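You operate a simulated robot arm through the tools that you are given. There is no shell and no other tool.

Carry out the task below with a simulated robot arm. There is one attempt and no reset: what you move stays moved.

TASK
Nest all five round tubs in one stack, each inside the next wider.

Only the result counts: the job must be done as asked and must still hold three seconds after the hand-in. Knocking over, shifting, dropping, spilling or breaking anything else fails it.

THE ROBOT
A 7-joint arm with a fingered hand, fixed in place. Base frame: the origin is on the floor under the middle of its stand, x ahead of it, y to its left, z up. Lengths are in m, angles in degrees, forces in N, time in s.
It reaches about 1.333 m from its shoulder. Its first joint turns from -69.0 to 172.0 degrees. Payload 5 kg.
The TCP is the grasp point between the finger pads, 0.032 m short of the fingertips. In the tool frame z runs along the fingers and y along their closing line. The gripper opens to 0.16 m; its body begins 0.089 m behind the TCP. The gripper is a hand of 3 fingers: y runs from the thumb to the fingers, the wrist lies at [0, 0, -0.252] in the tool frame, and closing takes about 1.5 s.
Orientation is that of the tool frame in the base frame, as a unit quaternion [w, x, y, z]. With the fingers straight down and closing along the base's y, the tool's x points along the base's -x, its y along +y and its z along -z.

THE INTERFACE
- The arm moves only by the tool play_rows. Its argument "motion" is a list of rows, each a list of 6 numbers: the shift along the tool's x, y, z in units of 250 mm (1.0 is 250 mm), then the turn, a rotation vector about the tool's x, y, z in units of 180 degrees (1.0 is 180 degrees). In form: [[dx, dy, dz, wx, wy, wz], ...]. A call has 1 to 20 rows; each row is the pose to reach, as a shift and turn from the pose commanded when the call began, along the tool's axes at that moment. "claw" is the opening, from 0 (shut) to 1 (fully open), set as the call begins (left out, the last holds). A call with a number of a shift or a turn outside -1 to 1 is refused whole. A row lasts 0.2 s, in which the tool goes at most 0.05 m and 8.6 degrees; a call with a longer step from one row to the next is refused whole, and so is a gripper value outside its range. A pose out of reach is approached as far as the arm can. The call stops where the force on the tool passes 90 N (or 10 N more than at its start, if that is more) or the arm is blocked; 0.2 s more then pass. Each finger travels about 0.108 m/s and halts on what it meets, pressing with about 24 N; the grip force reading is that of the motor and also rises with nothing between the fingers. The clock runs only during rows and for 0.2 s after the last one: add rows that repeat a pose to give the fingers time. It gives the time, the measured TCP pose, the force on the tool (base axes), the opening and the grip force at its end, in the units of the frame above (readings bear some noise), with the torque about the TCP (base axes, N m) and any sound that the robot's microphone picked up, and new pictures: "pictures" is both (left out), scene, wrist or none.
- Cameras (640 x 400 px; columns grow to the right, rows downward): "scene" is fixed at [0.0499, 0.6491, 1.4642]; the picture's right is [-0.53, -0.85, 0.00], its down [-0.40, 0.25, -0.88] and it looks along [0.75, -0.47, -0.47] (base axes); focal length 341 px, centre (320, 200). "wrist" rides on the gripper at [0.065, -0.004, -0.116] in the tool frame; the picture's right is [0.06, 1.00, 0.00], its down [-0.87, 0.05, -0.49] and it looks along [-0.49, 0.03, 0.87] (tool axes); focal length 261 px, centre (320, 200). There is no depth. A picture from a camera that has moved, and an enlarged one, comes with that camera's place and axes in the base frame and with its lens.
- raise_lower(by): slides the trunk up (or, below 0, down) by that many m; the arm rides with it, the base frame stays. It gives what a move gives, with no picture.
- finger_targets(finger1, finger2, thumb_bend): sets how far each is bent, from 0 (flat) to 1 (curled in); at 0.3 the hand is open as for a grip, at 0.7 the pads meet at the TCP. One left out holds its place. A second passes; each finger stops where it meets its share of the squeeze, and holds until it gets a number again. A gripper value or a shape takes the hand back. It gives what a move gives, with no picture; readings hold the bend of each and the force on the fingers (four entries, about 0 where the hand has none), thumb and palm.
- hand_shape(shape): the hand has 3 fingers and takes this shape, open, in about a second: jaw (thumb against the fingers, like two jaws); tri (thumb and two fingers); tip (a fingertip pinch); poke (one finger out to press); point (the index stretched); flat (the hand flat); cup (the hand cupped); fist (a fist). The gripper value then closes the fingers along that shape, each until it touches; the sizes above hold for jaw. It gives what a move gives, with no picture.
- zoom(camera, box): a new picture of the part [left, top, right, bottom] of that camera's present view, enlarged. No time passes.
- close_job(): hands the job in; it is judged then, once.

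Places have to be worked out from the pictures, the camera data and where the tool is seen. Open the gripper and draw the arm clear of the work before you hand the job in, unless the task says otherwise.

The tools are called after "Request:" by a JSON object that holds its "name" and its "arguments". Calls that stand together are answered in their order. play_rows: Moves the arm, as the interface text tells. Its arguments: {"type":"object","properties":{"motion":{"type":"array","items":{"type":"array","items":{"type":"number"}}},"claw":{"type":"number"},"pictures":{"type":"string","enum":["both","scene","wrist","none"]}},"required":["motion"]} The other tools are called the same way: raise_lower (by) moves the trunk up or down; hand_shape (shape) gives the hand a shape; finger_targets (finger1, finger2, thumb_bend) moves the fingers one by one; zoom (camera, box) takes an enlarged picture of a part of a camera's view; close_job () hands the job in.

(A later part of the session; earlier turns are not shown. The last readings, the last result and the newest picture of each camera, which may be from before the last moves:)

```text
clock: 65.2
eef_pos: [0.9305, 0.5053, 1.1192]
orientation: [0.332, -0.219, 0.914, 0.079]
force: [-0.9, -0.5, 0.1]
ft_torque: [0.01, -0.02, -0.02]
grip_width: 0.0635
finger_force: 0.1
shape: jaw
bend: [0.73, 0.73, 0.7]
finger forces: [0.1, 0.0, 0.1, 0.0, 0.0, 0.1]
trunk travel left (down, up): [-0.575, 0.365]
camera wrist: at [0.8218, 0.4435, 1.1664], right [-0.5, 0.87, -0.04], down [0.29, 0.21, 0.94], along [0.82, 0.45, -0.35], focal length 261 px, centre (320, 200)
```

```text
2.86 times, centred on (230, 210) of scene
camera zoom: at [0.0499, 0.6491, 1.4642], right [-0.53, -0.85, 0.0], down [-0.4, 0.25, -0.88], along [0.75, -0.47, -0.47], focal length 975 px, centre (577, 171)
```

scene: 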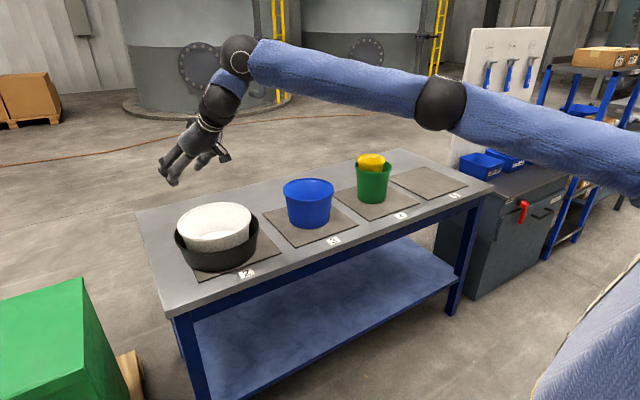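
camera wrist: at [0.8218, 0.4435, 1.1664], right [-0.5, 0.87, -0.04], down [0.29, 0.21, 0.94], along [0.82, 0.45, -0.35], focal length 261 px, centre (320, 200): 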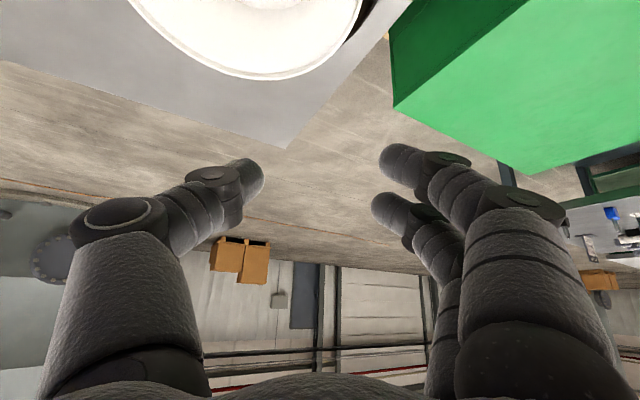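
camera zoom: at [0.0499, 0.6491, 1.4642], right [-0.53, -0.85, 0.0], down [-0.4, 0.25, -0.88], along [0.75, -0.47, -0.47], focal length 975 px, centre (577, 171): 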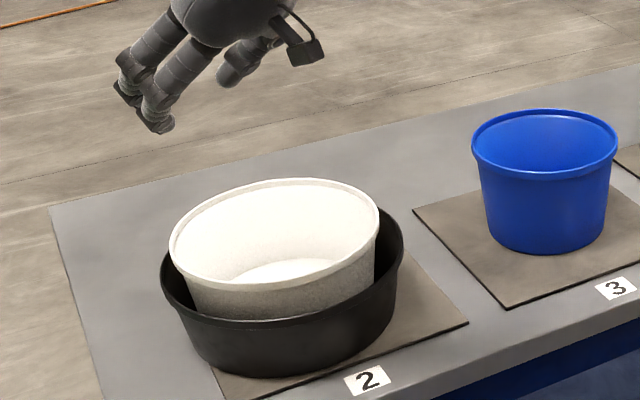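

White sits inside black. I zoom in to check that neither is tilted and to relocate the stack.

Request:
{"name": "zoom", "arguments": {"camera": "scene", "box": [160, 180, 280, 290]}}

Request:
{"name": "zoom", "arguments": {"camera": "wrist", "box": [100, 0, 420, 160]}}

```text
3.64 times, centred on (220, 235) of scene
camera zoom: at [0.0499, 0.6491, 1.4642], right [-0.53, -0.85, 0.0], down [-0.4, 0.25, -0.88], along [0.75, -0.47, -0.47], focal length 1240 px, centre (684, 73)
```

zoom: 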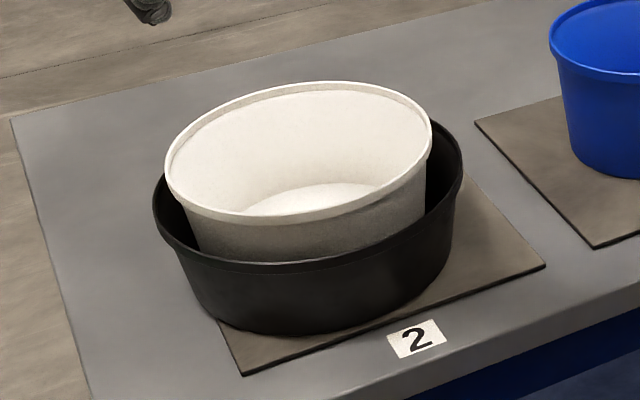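

```text
2.00 times, centred on (260, 80) of wrist
camera zoom: at [0.8218, 0.4435, 1.1664], right [-0.5, 0.87, -0.04], down [0.29, 0.21, 0.94], along [0.82, 0.45, -0.35], focal length 521 px, centre (440, 440)
```

zoom: 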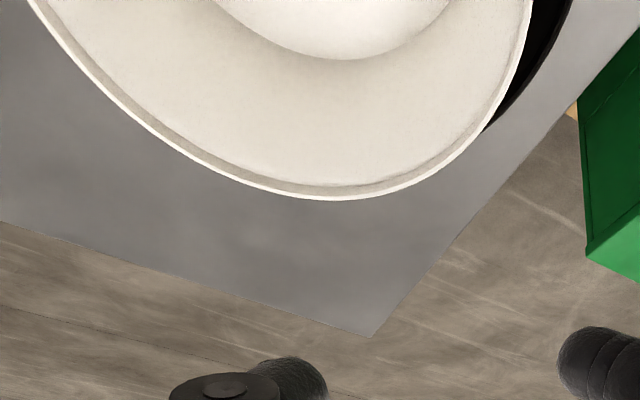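

White is seated level in black, its rim about 3 cm above black's, and the stack centre is now at about (0.992, 0.446). Next is blue, so I move back in front of it and open the hand for a clear view.

Request:
{"name": "play_rows", "arguments": {"motion": [[0.092, -0.0885, -0.077, 0.0072, 0, 0.0085], [0.184, -0.177, -0.154, 0.0143, 0, 0.017], [0.2755, -0.2655, -0.231, 0.0215, 0, 0.0256], [0.367, -0.354, -0.308, 0.0286, 0, 0.0341], [0.459, -0.4425, -0.3855, 0.0358, 0, 0.0426], [0.551, -0.531, -0.4626, 0.0429, 0, 0.0511], [0.551, -0.531, -0.4626, 0.0429, 0, 0.0511]], "claw": 1, "pictures": "none"}}

Request:
{"name": "play_rows", "arguments": {"motion": [[0.06, -0.1526, -0.0243, 0, 0, 0], [0.12, -0.305, -0.0486, 0, 0, 0], [0.18, -0.458, -0.0729, 0, 0, 0], [0.24, -0.61, -0.097, 0, 0, 0], [0.3, -0.763, -0.1214, 0, 0, 0], [0.36, -0.9155, -0.1457, 0, 0, 0], [0.36, -0.9155, -0.1457, 0, 0, 0]], "pictures": "wrist"}}

Request:
{"name": "zoom", "arguments": {"camera": "wrist", "box": [200, 60, 440, 210]}}

```text
clock: 66.8
eef_pos: [0.8331, 0.3046, 1.1177]
orientation: [0.338, -0.123, 0.932, 0.044]
force: [0.5, 0.7, 1.1]
ft_torque: [-0.03, 0.0, -0.01]
grip_width: 0.16
finger_force: 0.1
shape: jaw
bend: [0.3, 0.3, 0.3]
finger forces: [0.0, 0.1, 0.0, 0.0, 0.0, 0.0]
trunk travel left (down, up): [-0.575, 0.365]
```

```text
clock: 68.4
eef_pos: [0.8006, 0.0604, 1.0884]
orientation: [0.339, -0.123, 0.931, 0.044]
force: [-0.4, 0.4, -0.2]
ft_torque: [-0.01, 0.03, -0.01]
grip_width: 0.1599
finger_force: 0.1
shape: jaw
bend: [0.3, 0.3, 0.3]
finger forces: [0.0, 0.1, 0.0, 0.1, 0.0, 0.0]
trunk travel left (down, up): [-0.575, 0.365]
camera wrist: at [0.6816, 0.0223, 1.1361], right [-0.31, 0.95, -0.04], down [0.32, 0.14, 0.94], along [0.9, 0.27, -0.35], focal length 261 px, centre (320, 200)
```

wrist: 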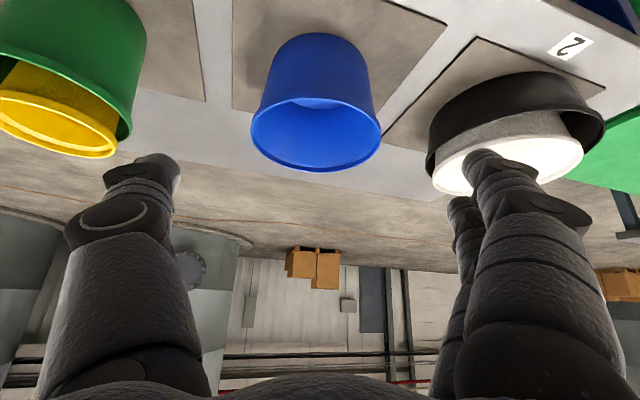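

```text
2.67 times, centred on (320, 135) of wrist
camera zoom: at [0.6816, 0.0223, 1.1361], right [-0.31, 0.95, -0.04], down [0.32, 0.14, 0.94], along [0.9, 0.27, -0.35], focal length 695 px, centre (320, 373)
```

zoom: 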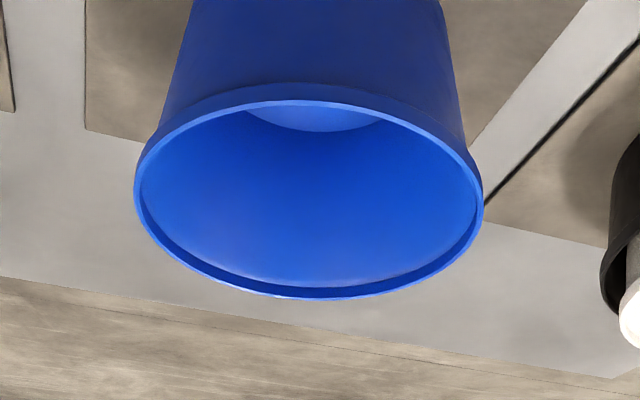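

Blue's rim centre fits to (0.998, 0.107), rim height 0.925, radius 0.091. I take its right wall this time, thumb outside and fingers inside, so only the thumb ends up in the gap when nesting; I move above that point.

Request:
{"name": "play_rows", "arguments": {"motion": [[-0.0735, -0.0624, 0.1226, 0, 0, 0], [-0.147, -0.125, 0.245, 0, 0, 0], [-0.2205, -0.187, 0.3678, 0, 0, 0], [-0.294, -0.25, 0.49, 0, 0, 0], [-0.3675, -0.312, 0.613, 0, 0, 0], [-0.441, -0.3746, 0.7355, 0, 0, 0], [-0.441, -0.3746, 0.7355, 0, 0, 0]], "claw": 0.8, "pictures": "wrist"}}

```text
clock: 70.0
eef_pos: [1.0233, 0.0214, 1.02]
orientation: [0.34, -0.123, 0.931, 0.045]
force: [-1.1, -0.2, 0.5]
ft_torque: [0.02, -0.02, -0.01]
grip_width: 0.1283
finger_force: 0.1
shape: jaw
bend: [0.59, 0.59, 0.55]
finger forces: [0.0, 0.0, 0.0, 0.0, 0.0, 0.0]
trunk travel left (down, up): [-0.575, 0.365]
camera wrist: at [0.9032, -0.0165, 1.0676], right [-0.3, 0.95, -0.04], down [0.32, 0.14, 0.94], along [0.9, 0.27, -0.35], focal length 261 px, centre (320, 200)
```

wrist: 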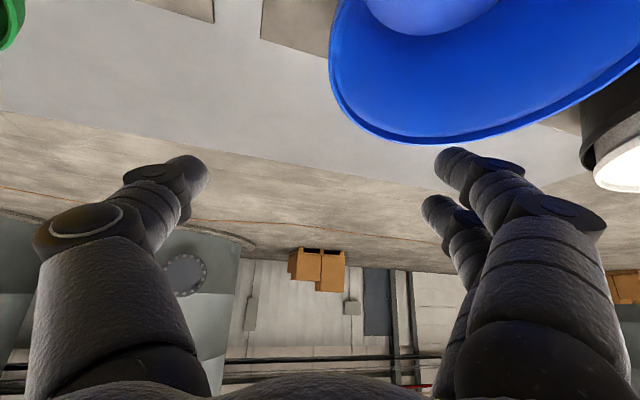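

The rim's edge is about 2-5 mm to the finger side of the TCP. I correct by 5 mm and lower to z ≈ 0.912, about 13 mm below the rim.

Request:
{"name": "play_rows", "arguments": {"motion": [[0.04, 0.02, 0.045, 0, 0, 0], [0.09, 0.02, 0.103, 0, 0, 0], [0.14, 0.02, 0.16, 0, 0, 0], [0.19, 0.02, 0.218, 0, 0, 0], [0.24, 0.02, 0.275, 0, 0, 0], [0.2837, 0.02, 0.3258, 0, 0, 0], [0.2837, 0.02, 0.3258, 0, 0, 0]], "pictures": "wrist"}}

Request:
{"name": "zoom", "arguments": {"camera": "scene", "box": [250, 110, 390, 240]}}

```text
clock: 71.6
eef_pos: [1.0184, 0.0251, 0.9117]
orientation: [0.339, -0.123, 0.932, 0.045]
force: [0.0, 0.7, 0.5]
ft_torque: [-0.04, -0.02, -0.01]
grip_width: 0.1281
finger_force: 0.1
shape: jaw
bend: [0.59, 0.59, 0.55]
finger forces: [0.0, 0.0, 0.0, 0.1, 0.1, 0.1]
trunk travel left (down, up): [-0.575, 0.365]
camera wrist: at [0.8986, -0.0114, 0.9585], right [-0.3, 0.95, -0.04], down [0.32, 0.14, 0.94], along [0.9, 0.27, -0.35], focal length 261 px, centre (320, 200)
```

wrist: 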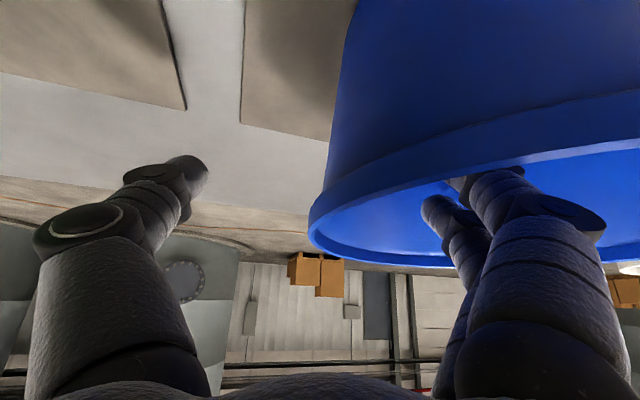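

```text
3.08 times, centred on (320, 175) of scene
camera zoom: at [0.0499, 0.6491, 1.4642], right [-0.53, -0.85, 0.0], down [-0.4, 0.25, -0.88], along [0.75, -0.47, -0.47], focal length 1050 px, centre (320, 277)
```

zoom: 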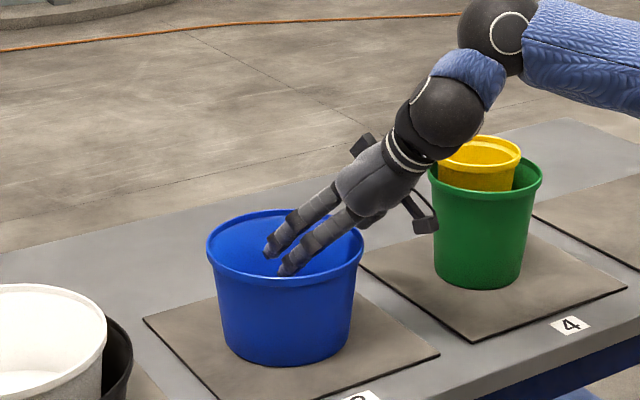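

The rim runs between the thumb (outside) and the fingers (inside), 1.5 cm above the TCP. I close the pinch.

Request:
{"name": "play_rows", "arguments": {"motion": [[0, 0, 0, 0, 0, 0], [0, 0, 0, 0, 0, 0], [0, 0, 0, 0, 0, 0], [0, 0, 0, 0, 0, 0], [0, 0, 0, 0, 0, 0], [0, 0, 0, 0, 0, 0], [0, 0, 0, 0, 0, 0], [0, 0, 0, 0, 0, 0], [0, 0, 0, 0, 0, 0]], "claw": 0, "pictures": "none"}}

Request:
{"name": "play_rows", "arguments": {"motion": [[-0.013, 0, -0.015, 0, 0, 0], [-0.04, 0, -0.048, 0, 0, 0], [-0.075, 0, -0.09, 0, 0, 0], [-0.11, 0, -0.131, 0, 0, 0], [-0.154, 0, -0.184, 0, 0, 0], [-0.206, 0, -0.245, 0, 0, 0], [-0.206, 0, -0.245, 0, 0, 0], [-0.206, 0, -0.245, 0, 0, 0]], "pictures": "wrist"}}

Request:
{"name": "zoom", "arguments": {"camera": "scene", "box": [250, 90, 390, 240]}}

```text
clock: 73.6
eef_pos: [1.0185, 0.0259, 0.9102]
orientation: [0.339, -0.123, 0.932, 0.045]
force: [-1.3, 0.1, -1.1]
ft_torque: [0.07, 0.05, 0.08]
grip_width: 0.0025
finger_force: 24.3
shape: jaw
bend: [0.71, 0.72, 0.68]
finger forces: [10.8, 9.9, 0.0, 0.0, 20.7, 0.0]
trunk travel left (down, up): [-0.575, 0.365]
```

```text
clock: 75.4
eef_pos: [1.0198, 0.0258, 0.9907]
orientation: [0.338, -0.123, 0.932, 0.045]
force: [0.3, 0.2, -2.5]
ft_torque: [-0.22, 0.01, 0.0]
grip_width: 0.0021
finger_force: 23.8
shape: jaw
bend: [0.7, 0.72, 0.71]
finger forces: [13.2, 12.4, 0.0, 0.1, 24.0, 0.0]
trunk travel left (down, up): [-0.575, 0.365]
camera wrist: at [0.8996, -0.0114, 1.0382], right [-0.3, 0.95, -0.04], down [0.32, 0.14, 0.94], along [0.9, 0.27, -0.35], focal length 261 px, centre (320, 200)
```

wrist: 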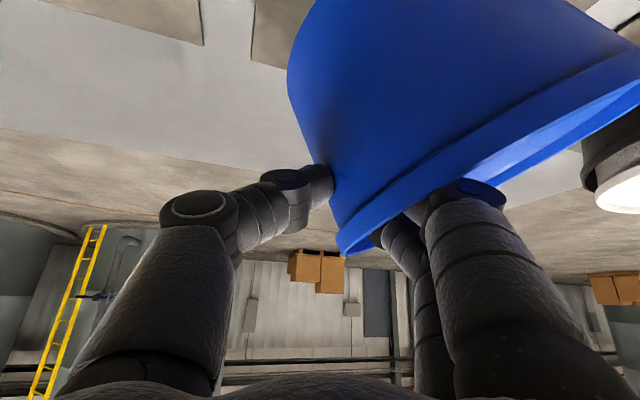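

```text
2.67 times, centred on (320, 165) of scene
camera zoom: at [0.0499, 0.6491, 1.4642], right [-0.53, -0.85, 0.0], down [-0.4, 0.25, -0.88], along [0.75, -0.47, -0.47], focal length 910 px, centre (320, 293)
```

zoom: 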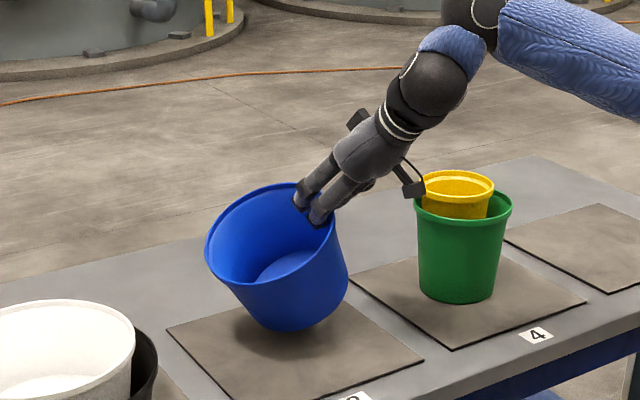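

Blue is held firmly at about 2.6 N and hangs with its left side low, about 25°, like white did. I lift it 14 cm further to clear the stack.

Request:
{"name": "play_rows", "arguments": {"motion": [[-0.03, 0, -0.036, 0, 0, 0], [-0.085, 0, -0.101, 0, 0, 0], [-0.14, 0, -0.167, 0, 0, 0], [-0.195, 0, -0.232, 0, 0, 0], [-0.25, 0, -0.298, 0, 0, 0], [-0.305, 0, -0.363, 0, 0, 0], [-0.36, 0, -0.429, 0, 0, 0], [-0.36, 0, -0.429, 0, 0, 0]], "pictures": "none"}}

Request:
{"name": "play_rows", "arguments": {"motion": [[-0.007, 0.045, 0.006, 0, 0, 0], [-0.0209, 0.1336, 0.0175, 0, 0, 0], [-0.0348, 0.2227, 0.0292, 0, 0, 0], [-0.0487, 0.3118, 0.041, 0, 0, 0], [-0.0627, 0.4, 0.0525, 0, 0, 0], [-0.0766, 0.49, 0.0642, 0, 0, 0], [-0.0905, 0.579, 0.076, 0, 0, 0], [-0.1044, 0.668, 0.0876, 0, 0, 0], [-0.1114, 0.7126, 0.0934, 0, 0, 0]], "pictures": "scene"}}

```text
clock: 77.2
eef_pos: [1.0192, 0.0262, 1.1305]
orientation: [0.339, -0.123, 0.932, 0.045]
force: [0.9, 0.9, -4.0]
ft_torque: [-0.21, 0.03, 0.01]
grip_width: 0.0022
finger_force: 24.2
shape: jaw
bend: [0.7, 0.72, 0.71]
finger forces: [13.1, 12.5, 0.0, 0.0, 23.7, 0.1]
trunk travel left (down, up): [-0.575, 0.365]
```

```text
clock: 79.2
eef_pos: [1.0084, 0.2082, 1.1291]
orientation: [0.339, -0.122, 0.932, 0.044]
force: [-0.6, -0.5, -2.4]
ft_torque: [-0.21, -0.02, 0.02]
grip_width: 0.002
finger_force: 24.1
shape: jaw
bend: [0.7, 0.72, 0.71]
finger forces: [12.8, 12.7, 0.0, 0.0, 24.0, 0.0]
trunk travel left (down, up): [-0.575, 0.365]
```

scene: 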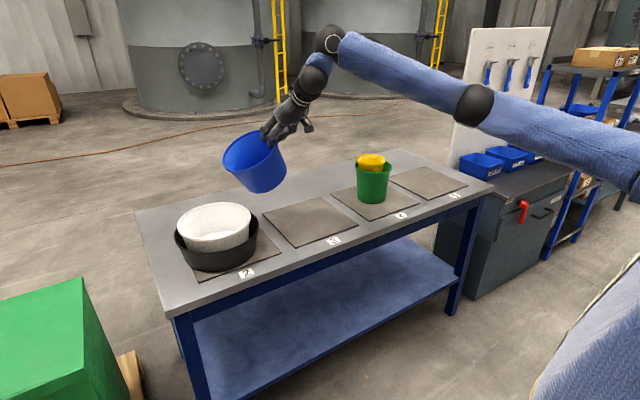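

Blue is stable. The second leg brings it above the stack.

Request:
{"name": "play_rows", "arguments": {"motion": [[-0.007, 0.045, 0.006, 0, 0, 0], [-0.0209, 0.1336, 0.0175, 0, 0, 0], [-0.0348, 0.2227, 0.0292, 0, 0, 0], [-0.0487, 0.3118, 0.041, 0, 0, 0], [-0.0627, 0.4, 0.0525, 0, 0, 0], [-0.0766, 0.49, 0.0642, 0, 0, 0], [-0.0905, 0.579, 0.076, 0, 0, 0], [-0.1044, 0.668, 0.0876, 0, 0, 0], [-0.1114, 0.7126, 0.0934, 0, 0, 0], [-0.1114, 0.7126, 0.0934, 0, 0, 0]], "pictures": "both"}}

Request:
{"name": "zoom", "arguments": {"camera": "scene", "box": [150, 90, 310, 280]}}

```text
clock: 81.4
eef_pos: [0.9985, 0.3895, 1.1298]
orientation: [0.34, -0.123, 0.931, 0.045]
force: [-0.5, 0.0, -4.0]
ft_torque: [-0.22, 0.01, 0.03]
grip_width: 0.0022
finger_force: 24.2
shape: jaw
bend: [0.7, 0.72, 0.71]
finger forces: [12.9, 12.4, 0.0, 0.0, 23.6, 0.1]
trunk travel left (down, up): [-0.575, 0.365]
camera wrist: at [0.8781, 0.3523, 1.178], right [-0.3, 0.95, -0.04], down [0.32, 0.14, 0.94], along [0.9, 0.27, -0.35], focal length 261 px, centre (320, 200)
```

scene: 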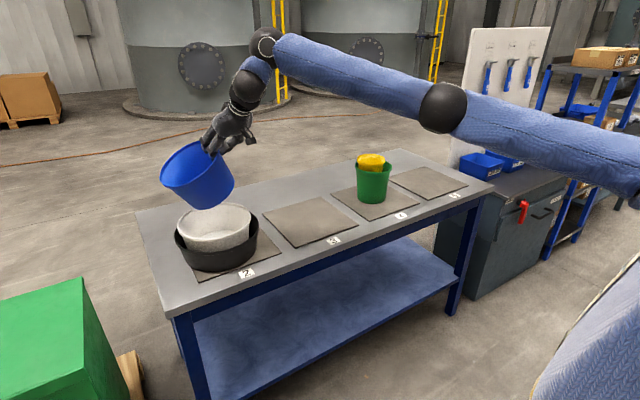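
wrist: 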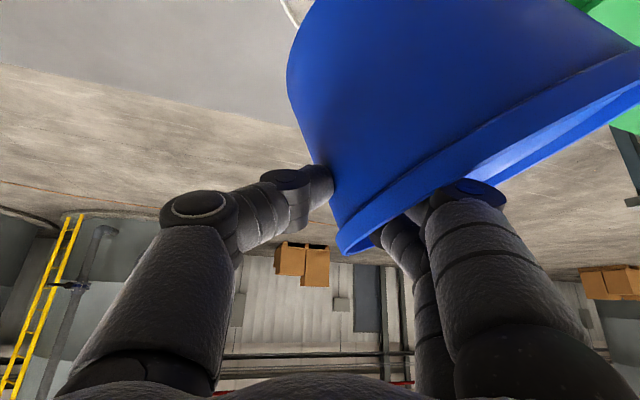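

```text
2.11 times, centred on (230, 185) of scene
camera zoom: at [0.0499, 0.6491, 1.4642], right [-0.53, -0.85, 0.0], down [-0.4, 0.25, -0.88], along [0.75, -0.47, -0.47], focal length 718 px, centre (510, 232)
```

zoom: 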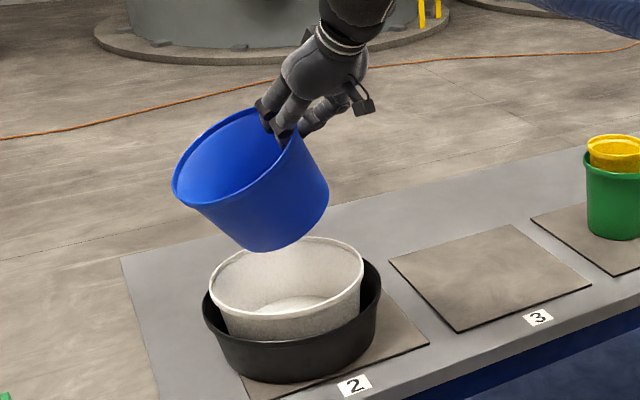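

Blue's bottom hangs close to straight above white's opening. I lower 14 cm straight down and check before it touches.

Request:
{"name": "play_rows", "arguments": {"motion": [[0.03, 0, 0.036, 0, 0, 0], [0.085, 0, 0.101, 0, 0, 0], [0.14, 0, 0.167, 0, 0, 0], [0.195, 0, 0.232, 0, 0, 0], [0.25, 0, 0.298, 0, 0, 0], [0.305, 0, 0.363, 0, 0, 0], [0.36, 0, 0.429, 0, 0, 0], [0.36, 0, 0.429, 0, 0, 0]], "pictures": "both"}}

Request:
{"name": "zoom", "arguments": {"camera": "scene", "box": [150, 140, 310, 280]}}

```text
clock: 83.2
eef_pos: [0.9972, 0.389, 0.9893]
orientation: [0.339, -0.123, 0.932, 0.045]
force: [-0.7, -1.0, -2.6]
ft_torque: [-0.17, 0.05, 0.04]
grip_width: 0.0021
finger_force: 23.9
shape: jaw
bend: [0.7, 0.72, 0.69]
finger forces: [11.1, 12.8, 0.0, 0.0, 23.7, 0.0]
trunk travel left (down, up): [-0.575, 0.365]
camera wrist: at [0.878, 0.3521, 1.0379], right [-0.3, 0.95, -0.04], down [0.32, 0.14, 0.94], along [0.9, 0.27, -0.35], focal length 261 px, centre (320, 200)
```

scene: 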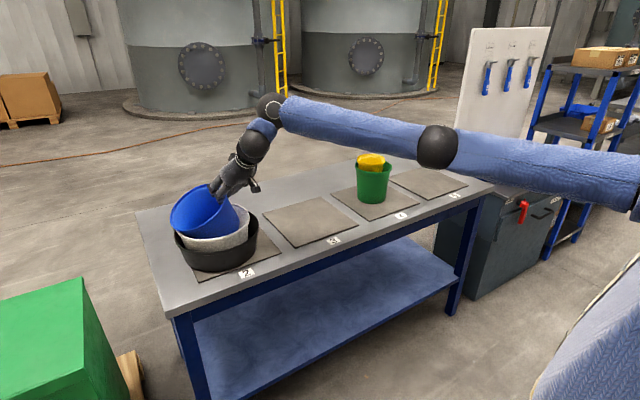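
wrist: 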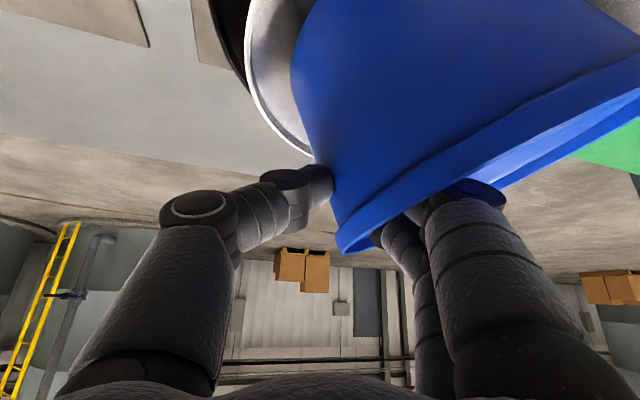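

```text
2.86 times, centred on (230, 210) of scene
camera zoom: at [0.0499, 0.6491, 1.4642], right [-0.53, -0.85, 0.0], down [-0.4, 0.25, -0.88], along [0.75, -0.47, -0.47], focal length 975 px, centre (577, 171)
```

zoom: 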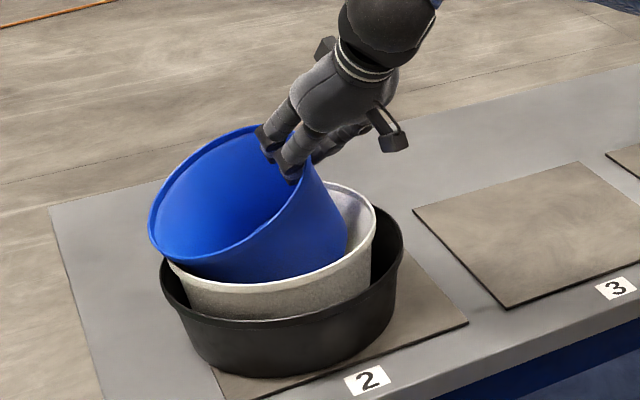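

Blue is in white but leans on white's left rim, with free room on the right. I shift 1.2 cm right and then lower 2 cm with a bit more shift.

Request:
{"name": "play_rows", "arguments": {"motion": [[0, -0.024, 0, 0, 0, 0], [0, -0.048, 0, 0, 0, 0], [0.017, -0.053, 0.02, 0, 0, 0], [0.034, -0.059, 0.041, 0, 0, 0], [0.0514, -0.064, 0.0613, 0, 0, 0], [0.0514, -0.064, 0.0613, 0, 0, 0]], "pictures": "wrist"}}

Request:
{"name": "zoom", "arguments": {"camera": "scene", "box": [150, 140, 310, 280]}}

```text
clock: 84.6
eef_pos: [1.0007, 0.3738, 0.9696]
orientation: [0.338, -0.123, 0.932, 0.045]
force: [-1.2, 1.5, -2.7]
ft_torque: [-0.05, 0.08, 0.08]
grip_width: 0.002
finger_force: 23.7
shape: jaw
bend: [0.71, 0.72, 0.69]
finger forces: [11.5, 11.5, 0.1, 0.0, 20.8, 0.0]
trunk travel left (down, up): [-0.575, 0.365]
camera wrist: at [0.8813, 0.337, 1.0177], right [-0.3, 0.95, -0.04], down [0.32, 0.14, 0.93], along [0.9, 0.27, -0.35], focal length 261 px, centre (320, 200)
```

wrist: 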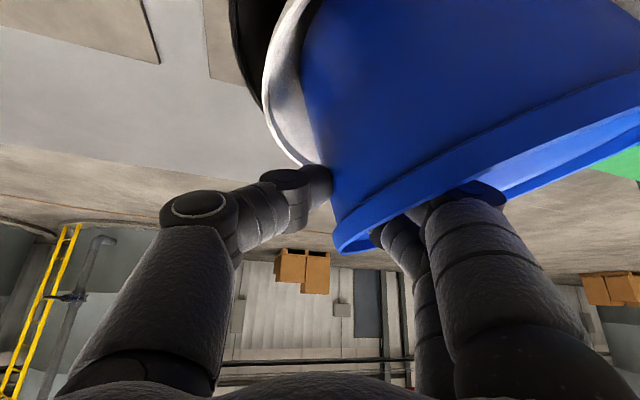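

```text
2.86 times, centred on (230, 210) of scene
camera zoom: at [0.0499, 0.6491, 1.4642], right [-0.53, -0.85, 0.0], down [-0.4, 0.25, -0.88], along [0.75, -0.47, -0.47], focal length 975 px, centre (577, 171)
```

zoom: 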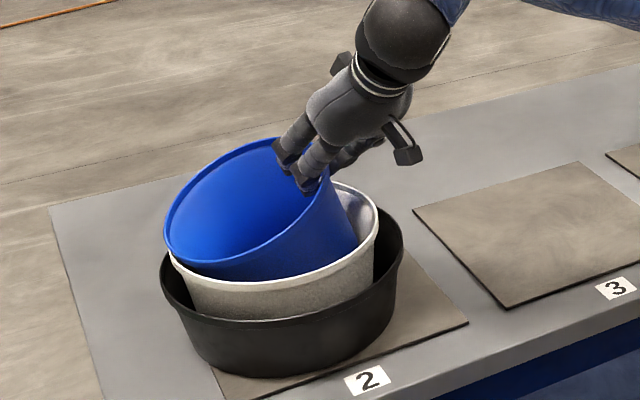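

Blue is levelling in white and the forces are small. I continue down 2 cm while shifting 8 mm right.

Request:
{"name": "play_rows", "arguments": {"motion": [[0.01, -0.012, 0.012, 0, 0, 0], [0.025, -0.024, 0.03, 0, 0, 0], [0.038, -0.032, 0.046, 0, 0, 0], [0.0514, -0.032, 0.0613, 0, 0, 0], [0.0514, -0.032, 0.0613, 0, 0, 0]], "pictures": "wrist"}}

Request:
{"name": "zoom", "arguments": {"camera": "scene", "box": [150, 140, 310, 280]}}

```text
clock: 85.8
eef_pos: [1.0032, 0.366, 0.9509]
orientation: [0.339, -0.123, 0.932, 0.045]
force: [-0.1, -0.9, 0.6]
ft_torque: [0.06, 0.03, -0.02]
grip_width: 0.002
finger_force: 23.9
shape: jaw
bend: [0.71, 0.72, 0.68]
finger forces: [13.2, 9.0, 0.1, 0.0, 22.7, 0.0]
trunk travel left (down, up): [-0.575, 0.365]
camera wrist: at [0.8833, 0.3283, 0.998], right [-0.3, 0.95, -0.04], down [0.32, 0.14, 0.94], along [0.9, 0.27, -0.35], focal length 261 px, centre (320, 200)
```

wrist: 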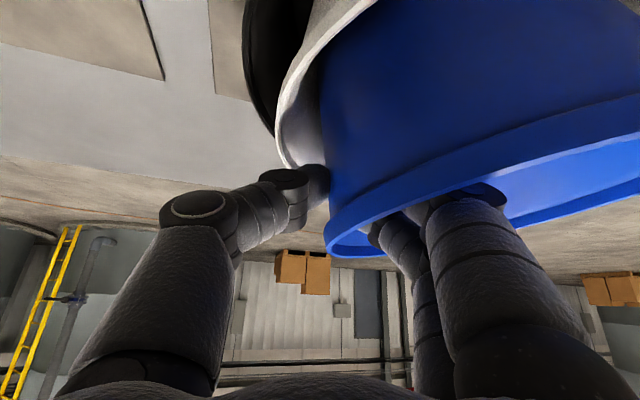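

```text
2.86 times, centred on (230, 210) of scene
camera zoom: at [0.0499, 0.6491, 1.4642], right [-0.53, -0.85, 0.0], down [-0.4, 0.25, -0.88], along [0.75, -0.47, -0.47], focal length 975 px, centre (577, 171)
```

zoom: 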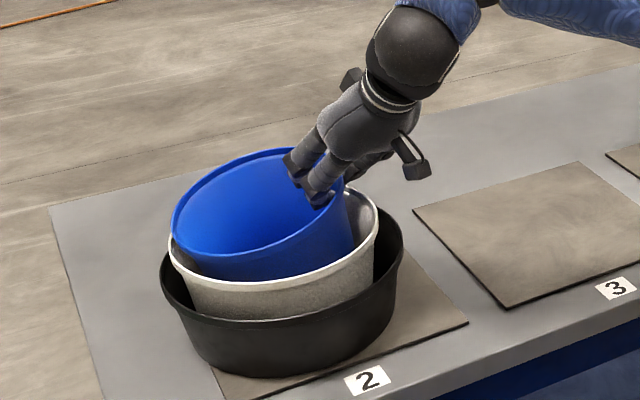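

Blue is nearly level and the thumb tip is about 2 cm above white's rim. I lower 1.2 cm more.

Request:
{"name": "play_rows", "arguments": {"motion": [[0.01, -0.006, 0.012, 0, 0, 0], [0.02, -0.012, 0.024, 0, 0, 0], [0.031, -0.016, 0.037, 0, 0, 0], [0.031, -0.016, 0.037, 0, 0, 0]], "pictures": "wrist"}}

Request:
{"name": "zoom", "arguments": {"camera": "scene", "box": [150, 140, 310, 280]}}

```text
clock: 86.8
eef_pos: [1.005, 0.3628, 0.9388]
orientation: [0.34, -0.122, 0.932, 0.045]
force: [0.2, -1.9, 0.5]
ft_torque: [0.16, 0.0, -0.03]
grip_width: 0.0014
finger_force: 23.8
shape: jaw
bend: [0.71, 0.73, 0.68]
finger forces: [14.0, 8.2, 0.0, 0.0, 22.6, 0.0]
trunk travel left (down, up): [-0.575, 0.365]
camera wrist: at [0.8846, 0.3254, 0.986], right [-0.3, 0.95, -0.04], down [0.32, 0.14, 0.94], along [0.9, 0.27, -0.35], focal length 261 px, centre (320, 200)
```

wrist: 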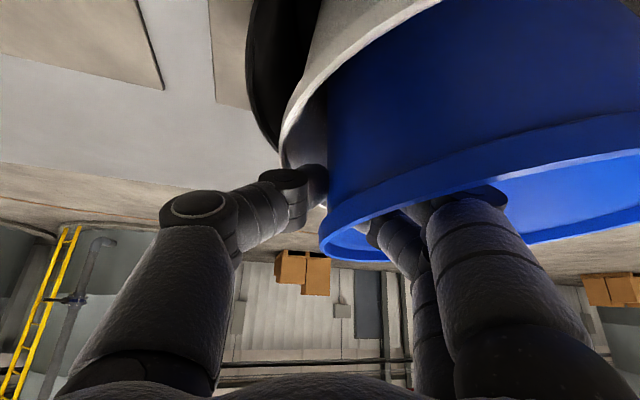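

```text
2.86 times, centred on (230, 210) of scene
camera zoom: at [0.0499, 0.6491, 1.4642], right [-0.53, -0.85, 0.0], down [-0.4, 0.25, -0.88], along [0.75, -0.47, -0.47], focal length 975 px, centre (577, 171)
```

zoom: 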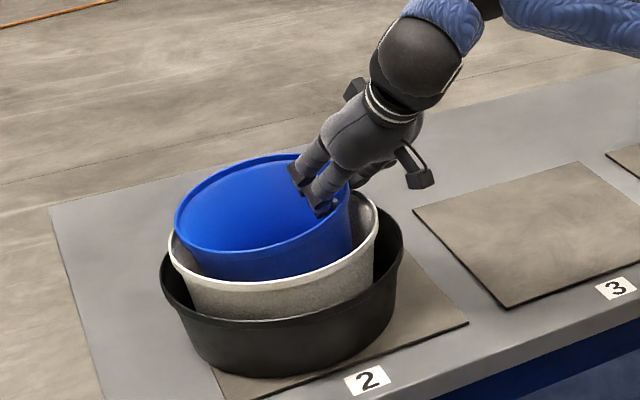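

Blue is almost level. To avoid pushing white outward I release by opening only the two inside fingers and leave the thumb where it is.

Request:
{"name": "finger_targets", "arguments": {"finger1": 0.5, "finger2": 0.5}}

Request:
{"name": "zoom", "arguments": {"camera": "scene", "box": [150, 140, 310, 280]}}

Request:
{"name": "zoom", "arguments": {"camera": "wrist", "box": [0, 0, 640, 400]}}

```text
clock: 87.8
eef_pos: [1.0043, 0.3626, 0.9387]
orientation: [0.339, -0.123, 0.931, 0.044]
force: [0.7, -1.0, -2.4]
ft_torque: [-0.03, -0.01, 0.01]
grip_width: 0.0285
finger_force: 1.0
shape: fingers
bend: [0.5, 0.5, 0.75]
finger forces: [0.0, 0.1, 0.0, 0.0, 1.7, 0.0]
trunk travel left (down, up): [-0.575, 0.365]
```

```text
2.86 times, centred on (230, 210) of scene
camera zoom: at [0.0499, 0.6491, 1.4642], right [-0.53, -0.85, 0.0], down [-0.4, 0.25, -0.88], along [0.75, -0.47, -0.47], focal length 975 px, centre (577, 171)
```

zoom: 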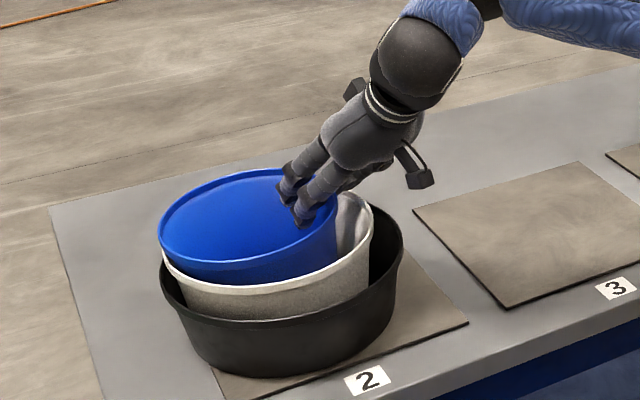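

```text
1.00 times, centred on (320, 200) of wrist (not enlarged: the box is as wide or as high as the picture)
camera zoom: at [0.8848, 0.3254, 0.9859], right [-0.3, 0.95, -0.04], down [0.32, 0.14, 0.94], along [0.9, 0.27, -0.35], focal length 261 px, centre (320, 200)
```

zoom: 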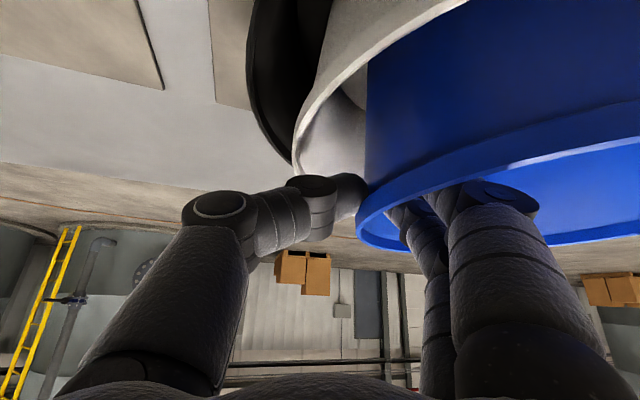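

The thumb followed inward and now touches blue's wall lightly. I draw the thumb back a little so it is free of blue's lip.

Request:
{"name": "finger_targets", "arguments": {"thumb_bend": 0.6}}

Request:
{"name": "zoom", "arguments": {"camera": "scene", "box": [150, 140, 310, 280]}}

Request:
{"name": "zoom", "arguments": {"camera": "wrist", "box": [0, 0, 640, 400]}}

```text
clock: 88.8
eef_pos: [1.0052, 0.3631, 0.9391]
orientation: [0.339, -0.122, 0.932, 0.045]
force: [0.2, 0.7, 0.0]
ft_torque: [0.01, 0.01, 0.0]
grip_width: 0.0664
finger_force: 1.1
shape: fingers
bend: [0.5, 0.5, 0.6]
finger forces: [0.0, 0.0, 0.0, 0.0, 1.9, 0.0]
trunk travel left (down, up): [-0.575, 0.365]
```

```text
2.86 times, centred on (230, 210) of scene
camera zoom: at [0.0499, 0.6491, 1.4642], right [-0.53, -0.85, 0.0], down [-0.4, 0.25, -0.88], along [0.75, -0.47, -0.47], focal length 975 px, centre (577, 171)
```

zoom: 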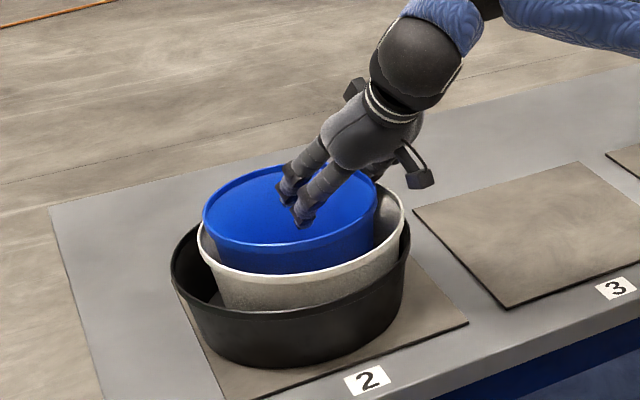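

```text
1.00 times, centred on (320, 200) of wrist (not enlarged: the box is as wide or as high as the picture)
camera zoom: at [0.8846, 0.3254, 0.986], right [-0.3, 0.95, -0.04], down [0.32, 0.14, 0.94], along [0.9, 0.27, -0.35], focal length 261 px, centre (320, 200)
```

zoom: 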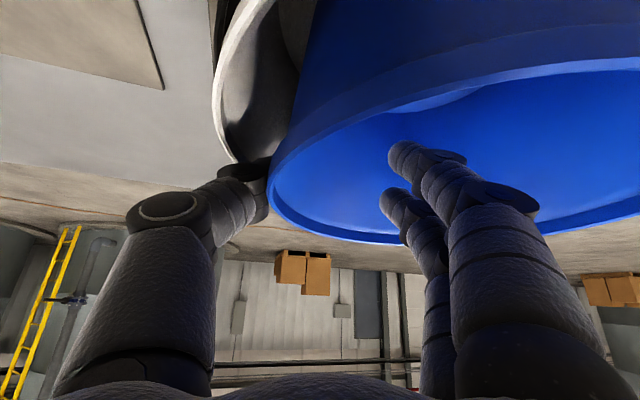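

Drawing the thumb back pulled the whole stack a couple of centimetres to the right; blue is in white and level. I rise slowly, watching for the thumb catching a rim.

Request:
{"name": "play_rows", "arguments": {"motion": [[-0.013, 0, -0.0153, 0, 0, 0], [-0.026, 0, -0.0306, 0, 0, 0], [-0.039, 0, -0.046, 0, 0, 0], [-0.051, 0, -0.0613, 0, 0, 0]], "pictures": "wrist"}}

Request:
{"name": "zoom", "arguments": {"camera": "scene", "box": [150, 140, 310, 280]}}

```text
clock: 89.8
eef_pos: [1.0038, 0.3618, 0.9588]
orientation: [0.339, -0.123, 0.932, 0.045]
force: [0.8, -0.4, 0.2]
ft_torque: [-0.02, 0.02, -0.03]
grip_width: 0.0674
finger_force: 0.5
shape: fingers
bend: [0.5, 0.5, 0.6]
finger forces: [0.0, 0.0, 0.0, 0.1, 0.9, 0.0]
trunk travel left (down, up): [-0.575, 0.365]
camera wrist: at [0.8847, 0.325, 1.0062], right [-0.3, 0.95, -0.04], down [0.32, 0.14, 0.94], along [0.9, 0.27, -0.35], focal length 261 px, centre (320, 200)
```

wrist: 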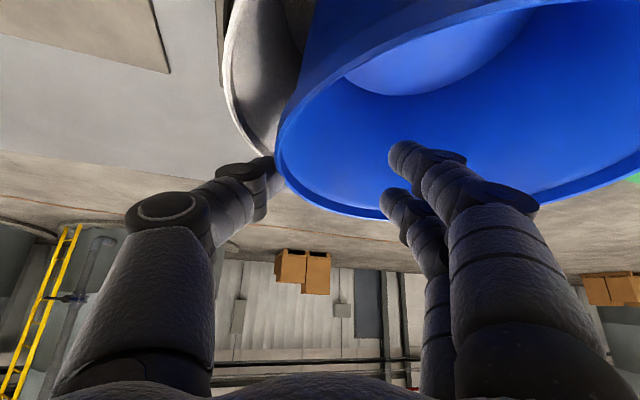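

```text
2.86 times, centred on (230, 210) of scene
camera zoom: at [0.0499, 0.6491, 1.4642], right [-0.53, -0.85, 0.0], down [-0.4, 0.25, -0.88], along [0.75, -0.47, -0.47], focal length 975 px, centre (577, 171)
```

zoom: 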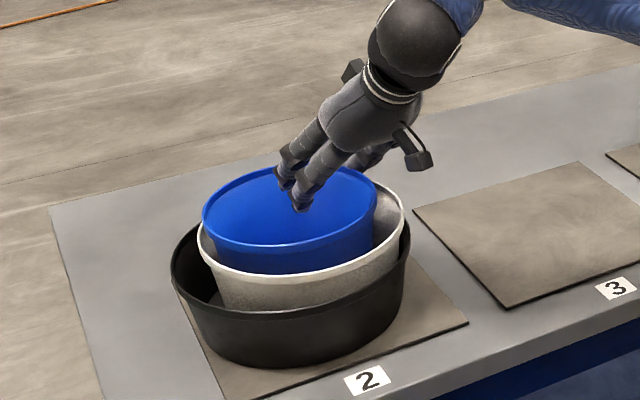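

The tub is free and the thumb only brushes blue's rim. I move 1 cm right and then rise clear.

Request:
{"name": "play_rows", "arguments": {"motion": [[0, -0.02, 0, 0, 0, 0], [0, -0.04, 0, 0, 0, 0], [-0.05, -0.04, -0.06, 0, 0, 0], [-0.13, -0.04, -0.155, 0, 0, 0], [-0.21, -0.04, -0.25, 0, 0, 0], [-0.29, -0.04, -0.345, 0, 0, 0], [-0.37, -0.04, -0.441, 0, 0, 0], [-0.4, -0.04, -0.4766, 0, 0, 0]], "pictures": "both"}}

Request:
{"name": "zoom", "arguments": {"camera": "scene", "box": [160, 170, 280, 280]}}

```text
clock: 91.6
eef_pos: [1.0057, 0.3517, 1.1146]
orientation: [0.339, -0.123, 0.931, 0.045]
force: [0.3, 0.6, 0.5]
ft_torque: [0.02, 0.0, 0.02]
grip_width: 0.0671
finger_force: 0.1
shape: fingers
bend: [0.5, 0.5, 0.6]
finger forces: [0.1, 0.1, 0.1, 0.0, 0.1, 0.1]
trunk travel left (down, up): [-0.575, 0.365]
camera wrist: at [0.8856, 0.3154, 1.1619], right [-0.3, 0.95, -0.04], down [0.32, 0.14, 0.94], along [0.9, 0.27, -0.35], focal length 261 px, centre (320, 200)
```

scene: 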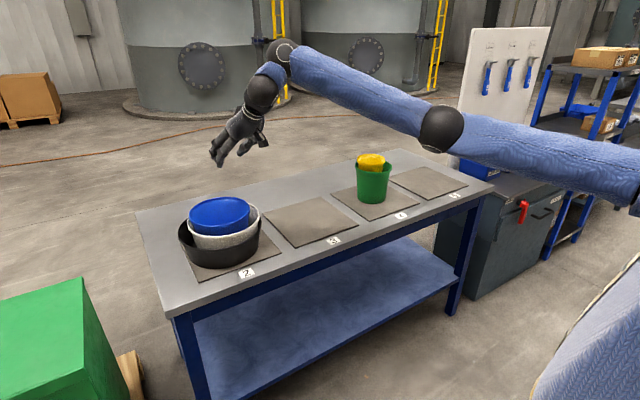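
wrist: 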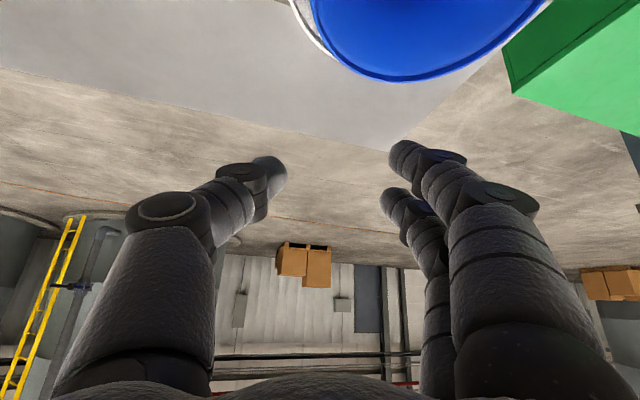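

```text
3.64 times, centred on (220, 225) of scene
camera zoom: at [0.0499, 0.6491, 1.4642], right [-0.53, -0.85, 0.0], down [-0.4, 0.25, -0.88], along [0.75, -0.47, -0.47], focal length 1240 px, centre (684, 109)
```

zoom: 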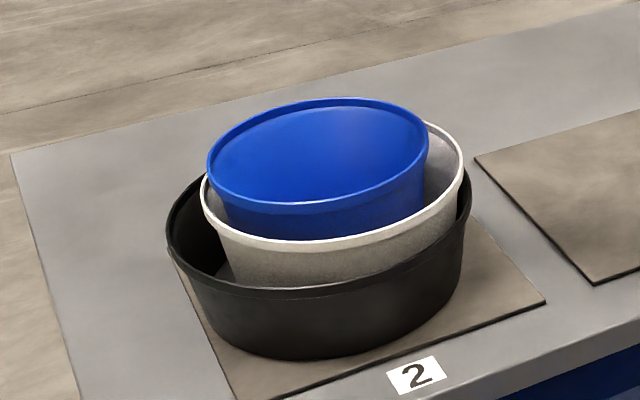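

Black, white and blue are now nested. Blue's rim looks slightly high, so I back off for a proper wrist-camera look at the stack.

Request:
{"name": "play_rows", "arguments": {"motion": [[0.113, 0.055, -0.073, 0, 0, 0], [0.226, 0.11, -0.146, 0, 0, 0], [0.339, 0.165, -0.22, 0, 0, 0], [0.452, 0.221, -0.293, 0, 0, 0], [0.565, 0.276, -0.366, 0, 0, 0], [0.678, 0.331, -0.439, 0, 0, 0], [0.678, 0.331, -0.439, 0, 0, 0]], "claw": 1, "pictures": "wrist"}}

Request:
{"name": "zoom", "arguments": {"camera": "wrist", "box": [200, 40, 440, 210]}}

Request:
{"name": "zoom", "arguments": {"camera": "scene", "box": [160, 180, 270, 270]}}

```text
clock: 93.2
eef_pos: [0.7912, 0.38, 1.0886]
orientation: [0.338, -0.123, 0.932, 0.045]
force: [0.2, -0.5, -0.4]
ft_torque: [0.03, 0.0, 0.01]
grip_width: 0.1598
finger_force: 0.1
shape: jaw
bend: [0.3, 0.3, 0.3]
finger forces: [0.0, 0.0, 0.0, 0.0, 0.0, 0.1]
trunk travel left (down, up): [-0.575, 0.365]
camera wrist: at [0.6724, 0.3423, 1.1362], right [-0.3, 0.95, -0.04], down [0.33, 0.14, 0.93], along [0.9, 0.27, -0.35], focal length 261 px, centre (320, 200)
```

wrist: 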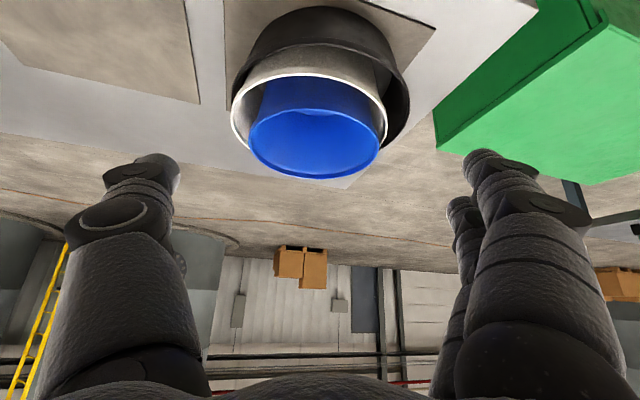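

```text
2.35 times, centred on (320, 125) of wrist
camera zoom: at [0.6724, 0.3423, 1.1362], right [-0.3, 0.95, -0.04], down [0.33, 0.14, 0.93], along [0.9, 0.27, -0.35], focal length 613 px, centre (320, 376)
```

zoom: 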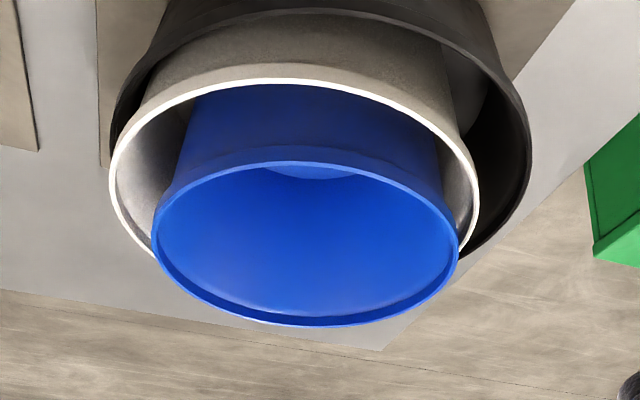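

```text
4.44 times, centred on (215, 225) of scene
camera zoom: at [0.0499, 0.6491, 1.4642], right [-0.53, -0.85, 0.0], down [-0.4, 0.25, -0.88], along [0.75, -0.47, -0.47], focal length 1516 px, centre (787, 89)
```

zoom: 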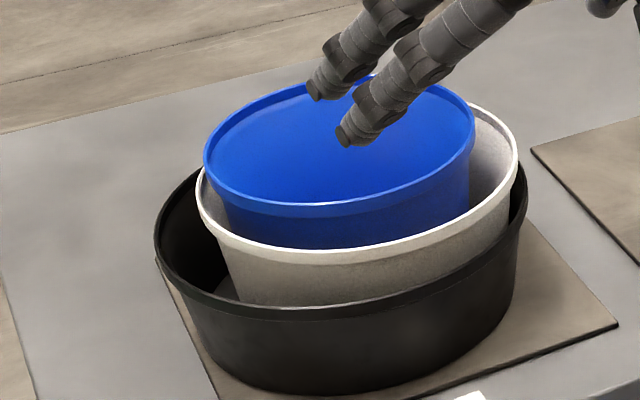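

Blue is seated inside white, its rim at about 0.93 and its centre near (1.0, 0.427). Now green with yellow inside: I move in front of green to measure it.

Request:
{"name": "play_rows", "arguments": {"motion": [[0.031, -0.16, -0.026, 0, 0, 0], [0.062, -0.32, -0.052, 0, 0, 0], [0.093, -0.48, -0.078, 0, 0, 0], [0.124, -0.64, -0.104, 0, 0, 0], [0.1546, -0.799, -0.1297, 0, 0, 0]], "claw": 1, "pictures": "none"}}

Request:
{"name": "play_rows", "arguments": {"motion": [[0.031, -0.16, -0.026, 0, 0, 0], [0.062, -0.32, -0.052, 0, 0, 0], [0.093, -0.48, -0.078, 0, 0, 0], [0.124, -0.64, -0.104, 0, 0, 0], [0.1546, -0.799, -0.1297, 0, 0, 0]], "pictures": "none"}}

Request:
{"name": "play_rows", "arguments": {"motion": [[0.031, -0.16, -0.026, 0, 0, 0], [0.062, -0.32, -0.052, 0, 0, 0], [0.093, -0.48, -0.078, 0, 0, 0], [0.124, -0.64, -0.104, 0, 0, 0], [0.1546, -0.799, -0.1297, 0, 0, 0], [0.1546, -0.799, -0.1297, 0, 0, 0]], "pictures": "wrist"}}

Request:
{"name": "zoom", "arguments": {"camera": "wrist", "box": [210, 30, 430, 200]}}

Request:
{"name": "zoom", "arguments": {"camera": "scene", "box": [330, 130, 430, 220]}}

```text
clock: 94.4
eef_pos: [0.7951, 0.1739, 1.0905]
orientation: [0.339, -0.123, 0.931, 0.046]
force: [-0.7, -0.1, -0.2]
ft_torque: [0.02, 0.01, 0.02]
grip_width: 0.1601
finger_force: 0.1
shape: jaw
bend: [0.3, 0.3, 0.3]
finger forces: [0.1, 0.0, 0.1, 0.1, 0.0, 0.0]
trunk travel left (down, up): [-0.575, 0.365]
```

```text
clock: 95.6
eef_pos: [0.7965, -0.0333, 1.0876]
orientation: [0.339, -0.123, 0.932, 0.046]
force: [-0.2, -0.1, -0.3]
ft_torque: [0.02, -0.03, 0.02]
grip_width: 0.1598
finger_force: 0.1
shape: jaw
bend: [0.3, 0.3, 0.3]
finger forces: [0.0, 0.0, 0.0, 0.1, 0.1, 0.0]
trunk travel left (down, up): [-0.575, 0.365]
```

```text
clock: 97.0
eef_pos: [0.8008, -0.2377, 1.0906]
orientation: [0.339, -0.123, 0.932, 0.044]
force: [-0.6, 0.9, 0.4]
ft_torque: [0.02, 0.0, -0.02]
grip_width: 0.1599
finger_force: 0.0
shape: jaw
bend: [0.3, 0.3, 0.3]
finger forces: [0.0, 0.0, 0.0, 0.1, 0.0, 0.1]
trunk travel left (down, up): [-0.575, 0.365]
camera wrist: at [0.6814, -0.2735, 1.1378], right [-0.31, 0.95, -0.04], down [0.32, 0.14, 0.94], along [0.9, 0.27, -0.35], focal length 261 px, centre (320, 200)
```

wrist: 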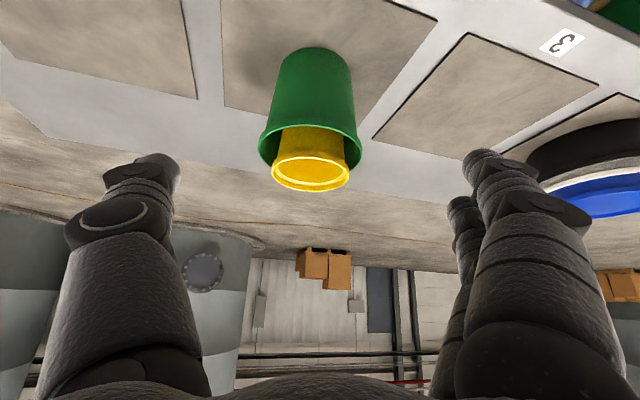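

```text
2.35 times, centred on (320, 115) of wrist
camera zoom: at [0.6814, -0.2735, 1.1378], right [-0.31, 0.95, -0.04], down [0.32, 0.14, 0.94], along [0.9, 0.27, -0.35], focal length 613 px, centre (320, 400)
```

zoom: 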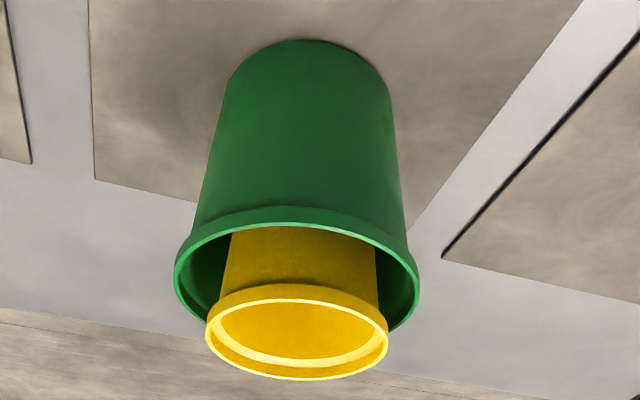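

```text
4.44 times, centred on (380, 175) of scene
camera zoom: at [0.0499, 0.6491, 1.4642], right [-0.53, -0.85, 0.0], down [-0.4, 0.25, -0.88], along [0.75, -0.47, -0.47], focal length 1516 px, centre (53, 311)
```

zoom: 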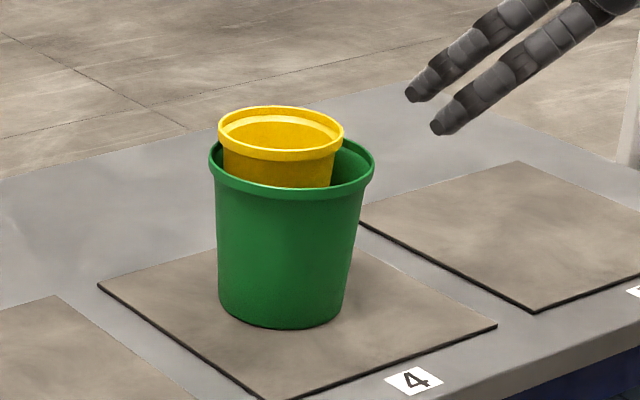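

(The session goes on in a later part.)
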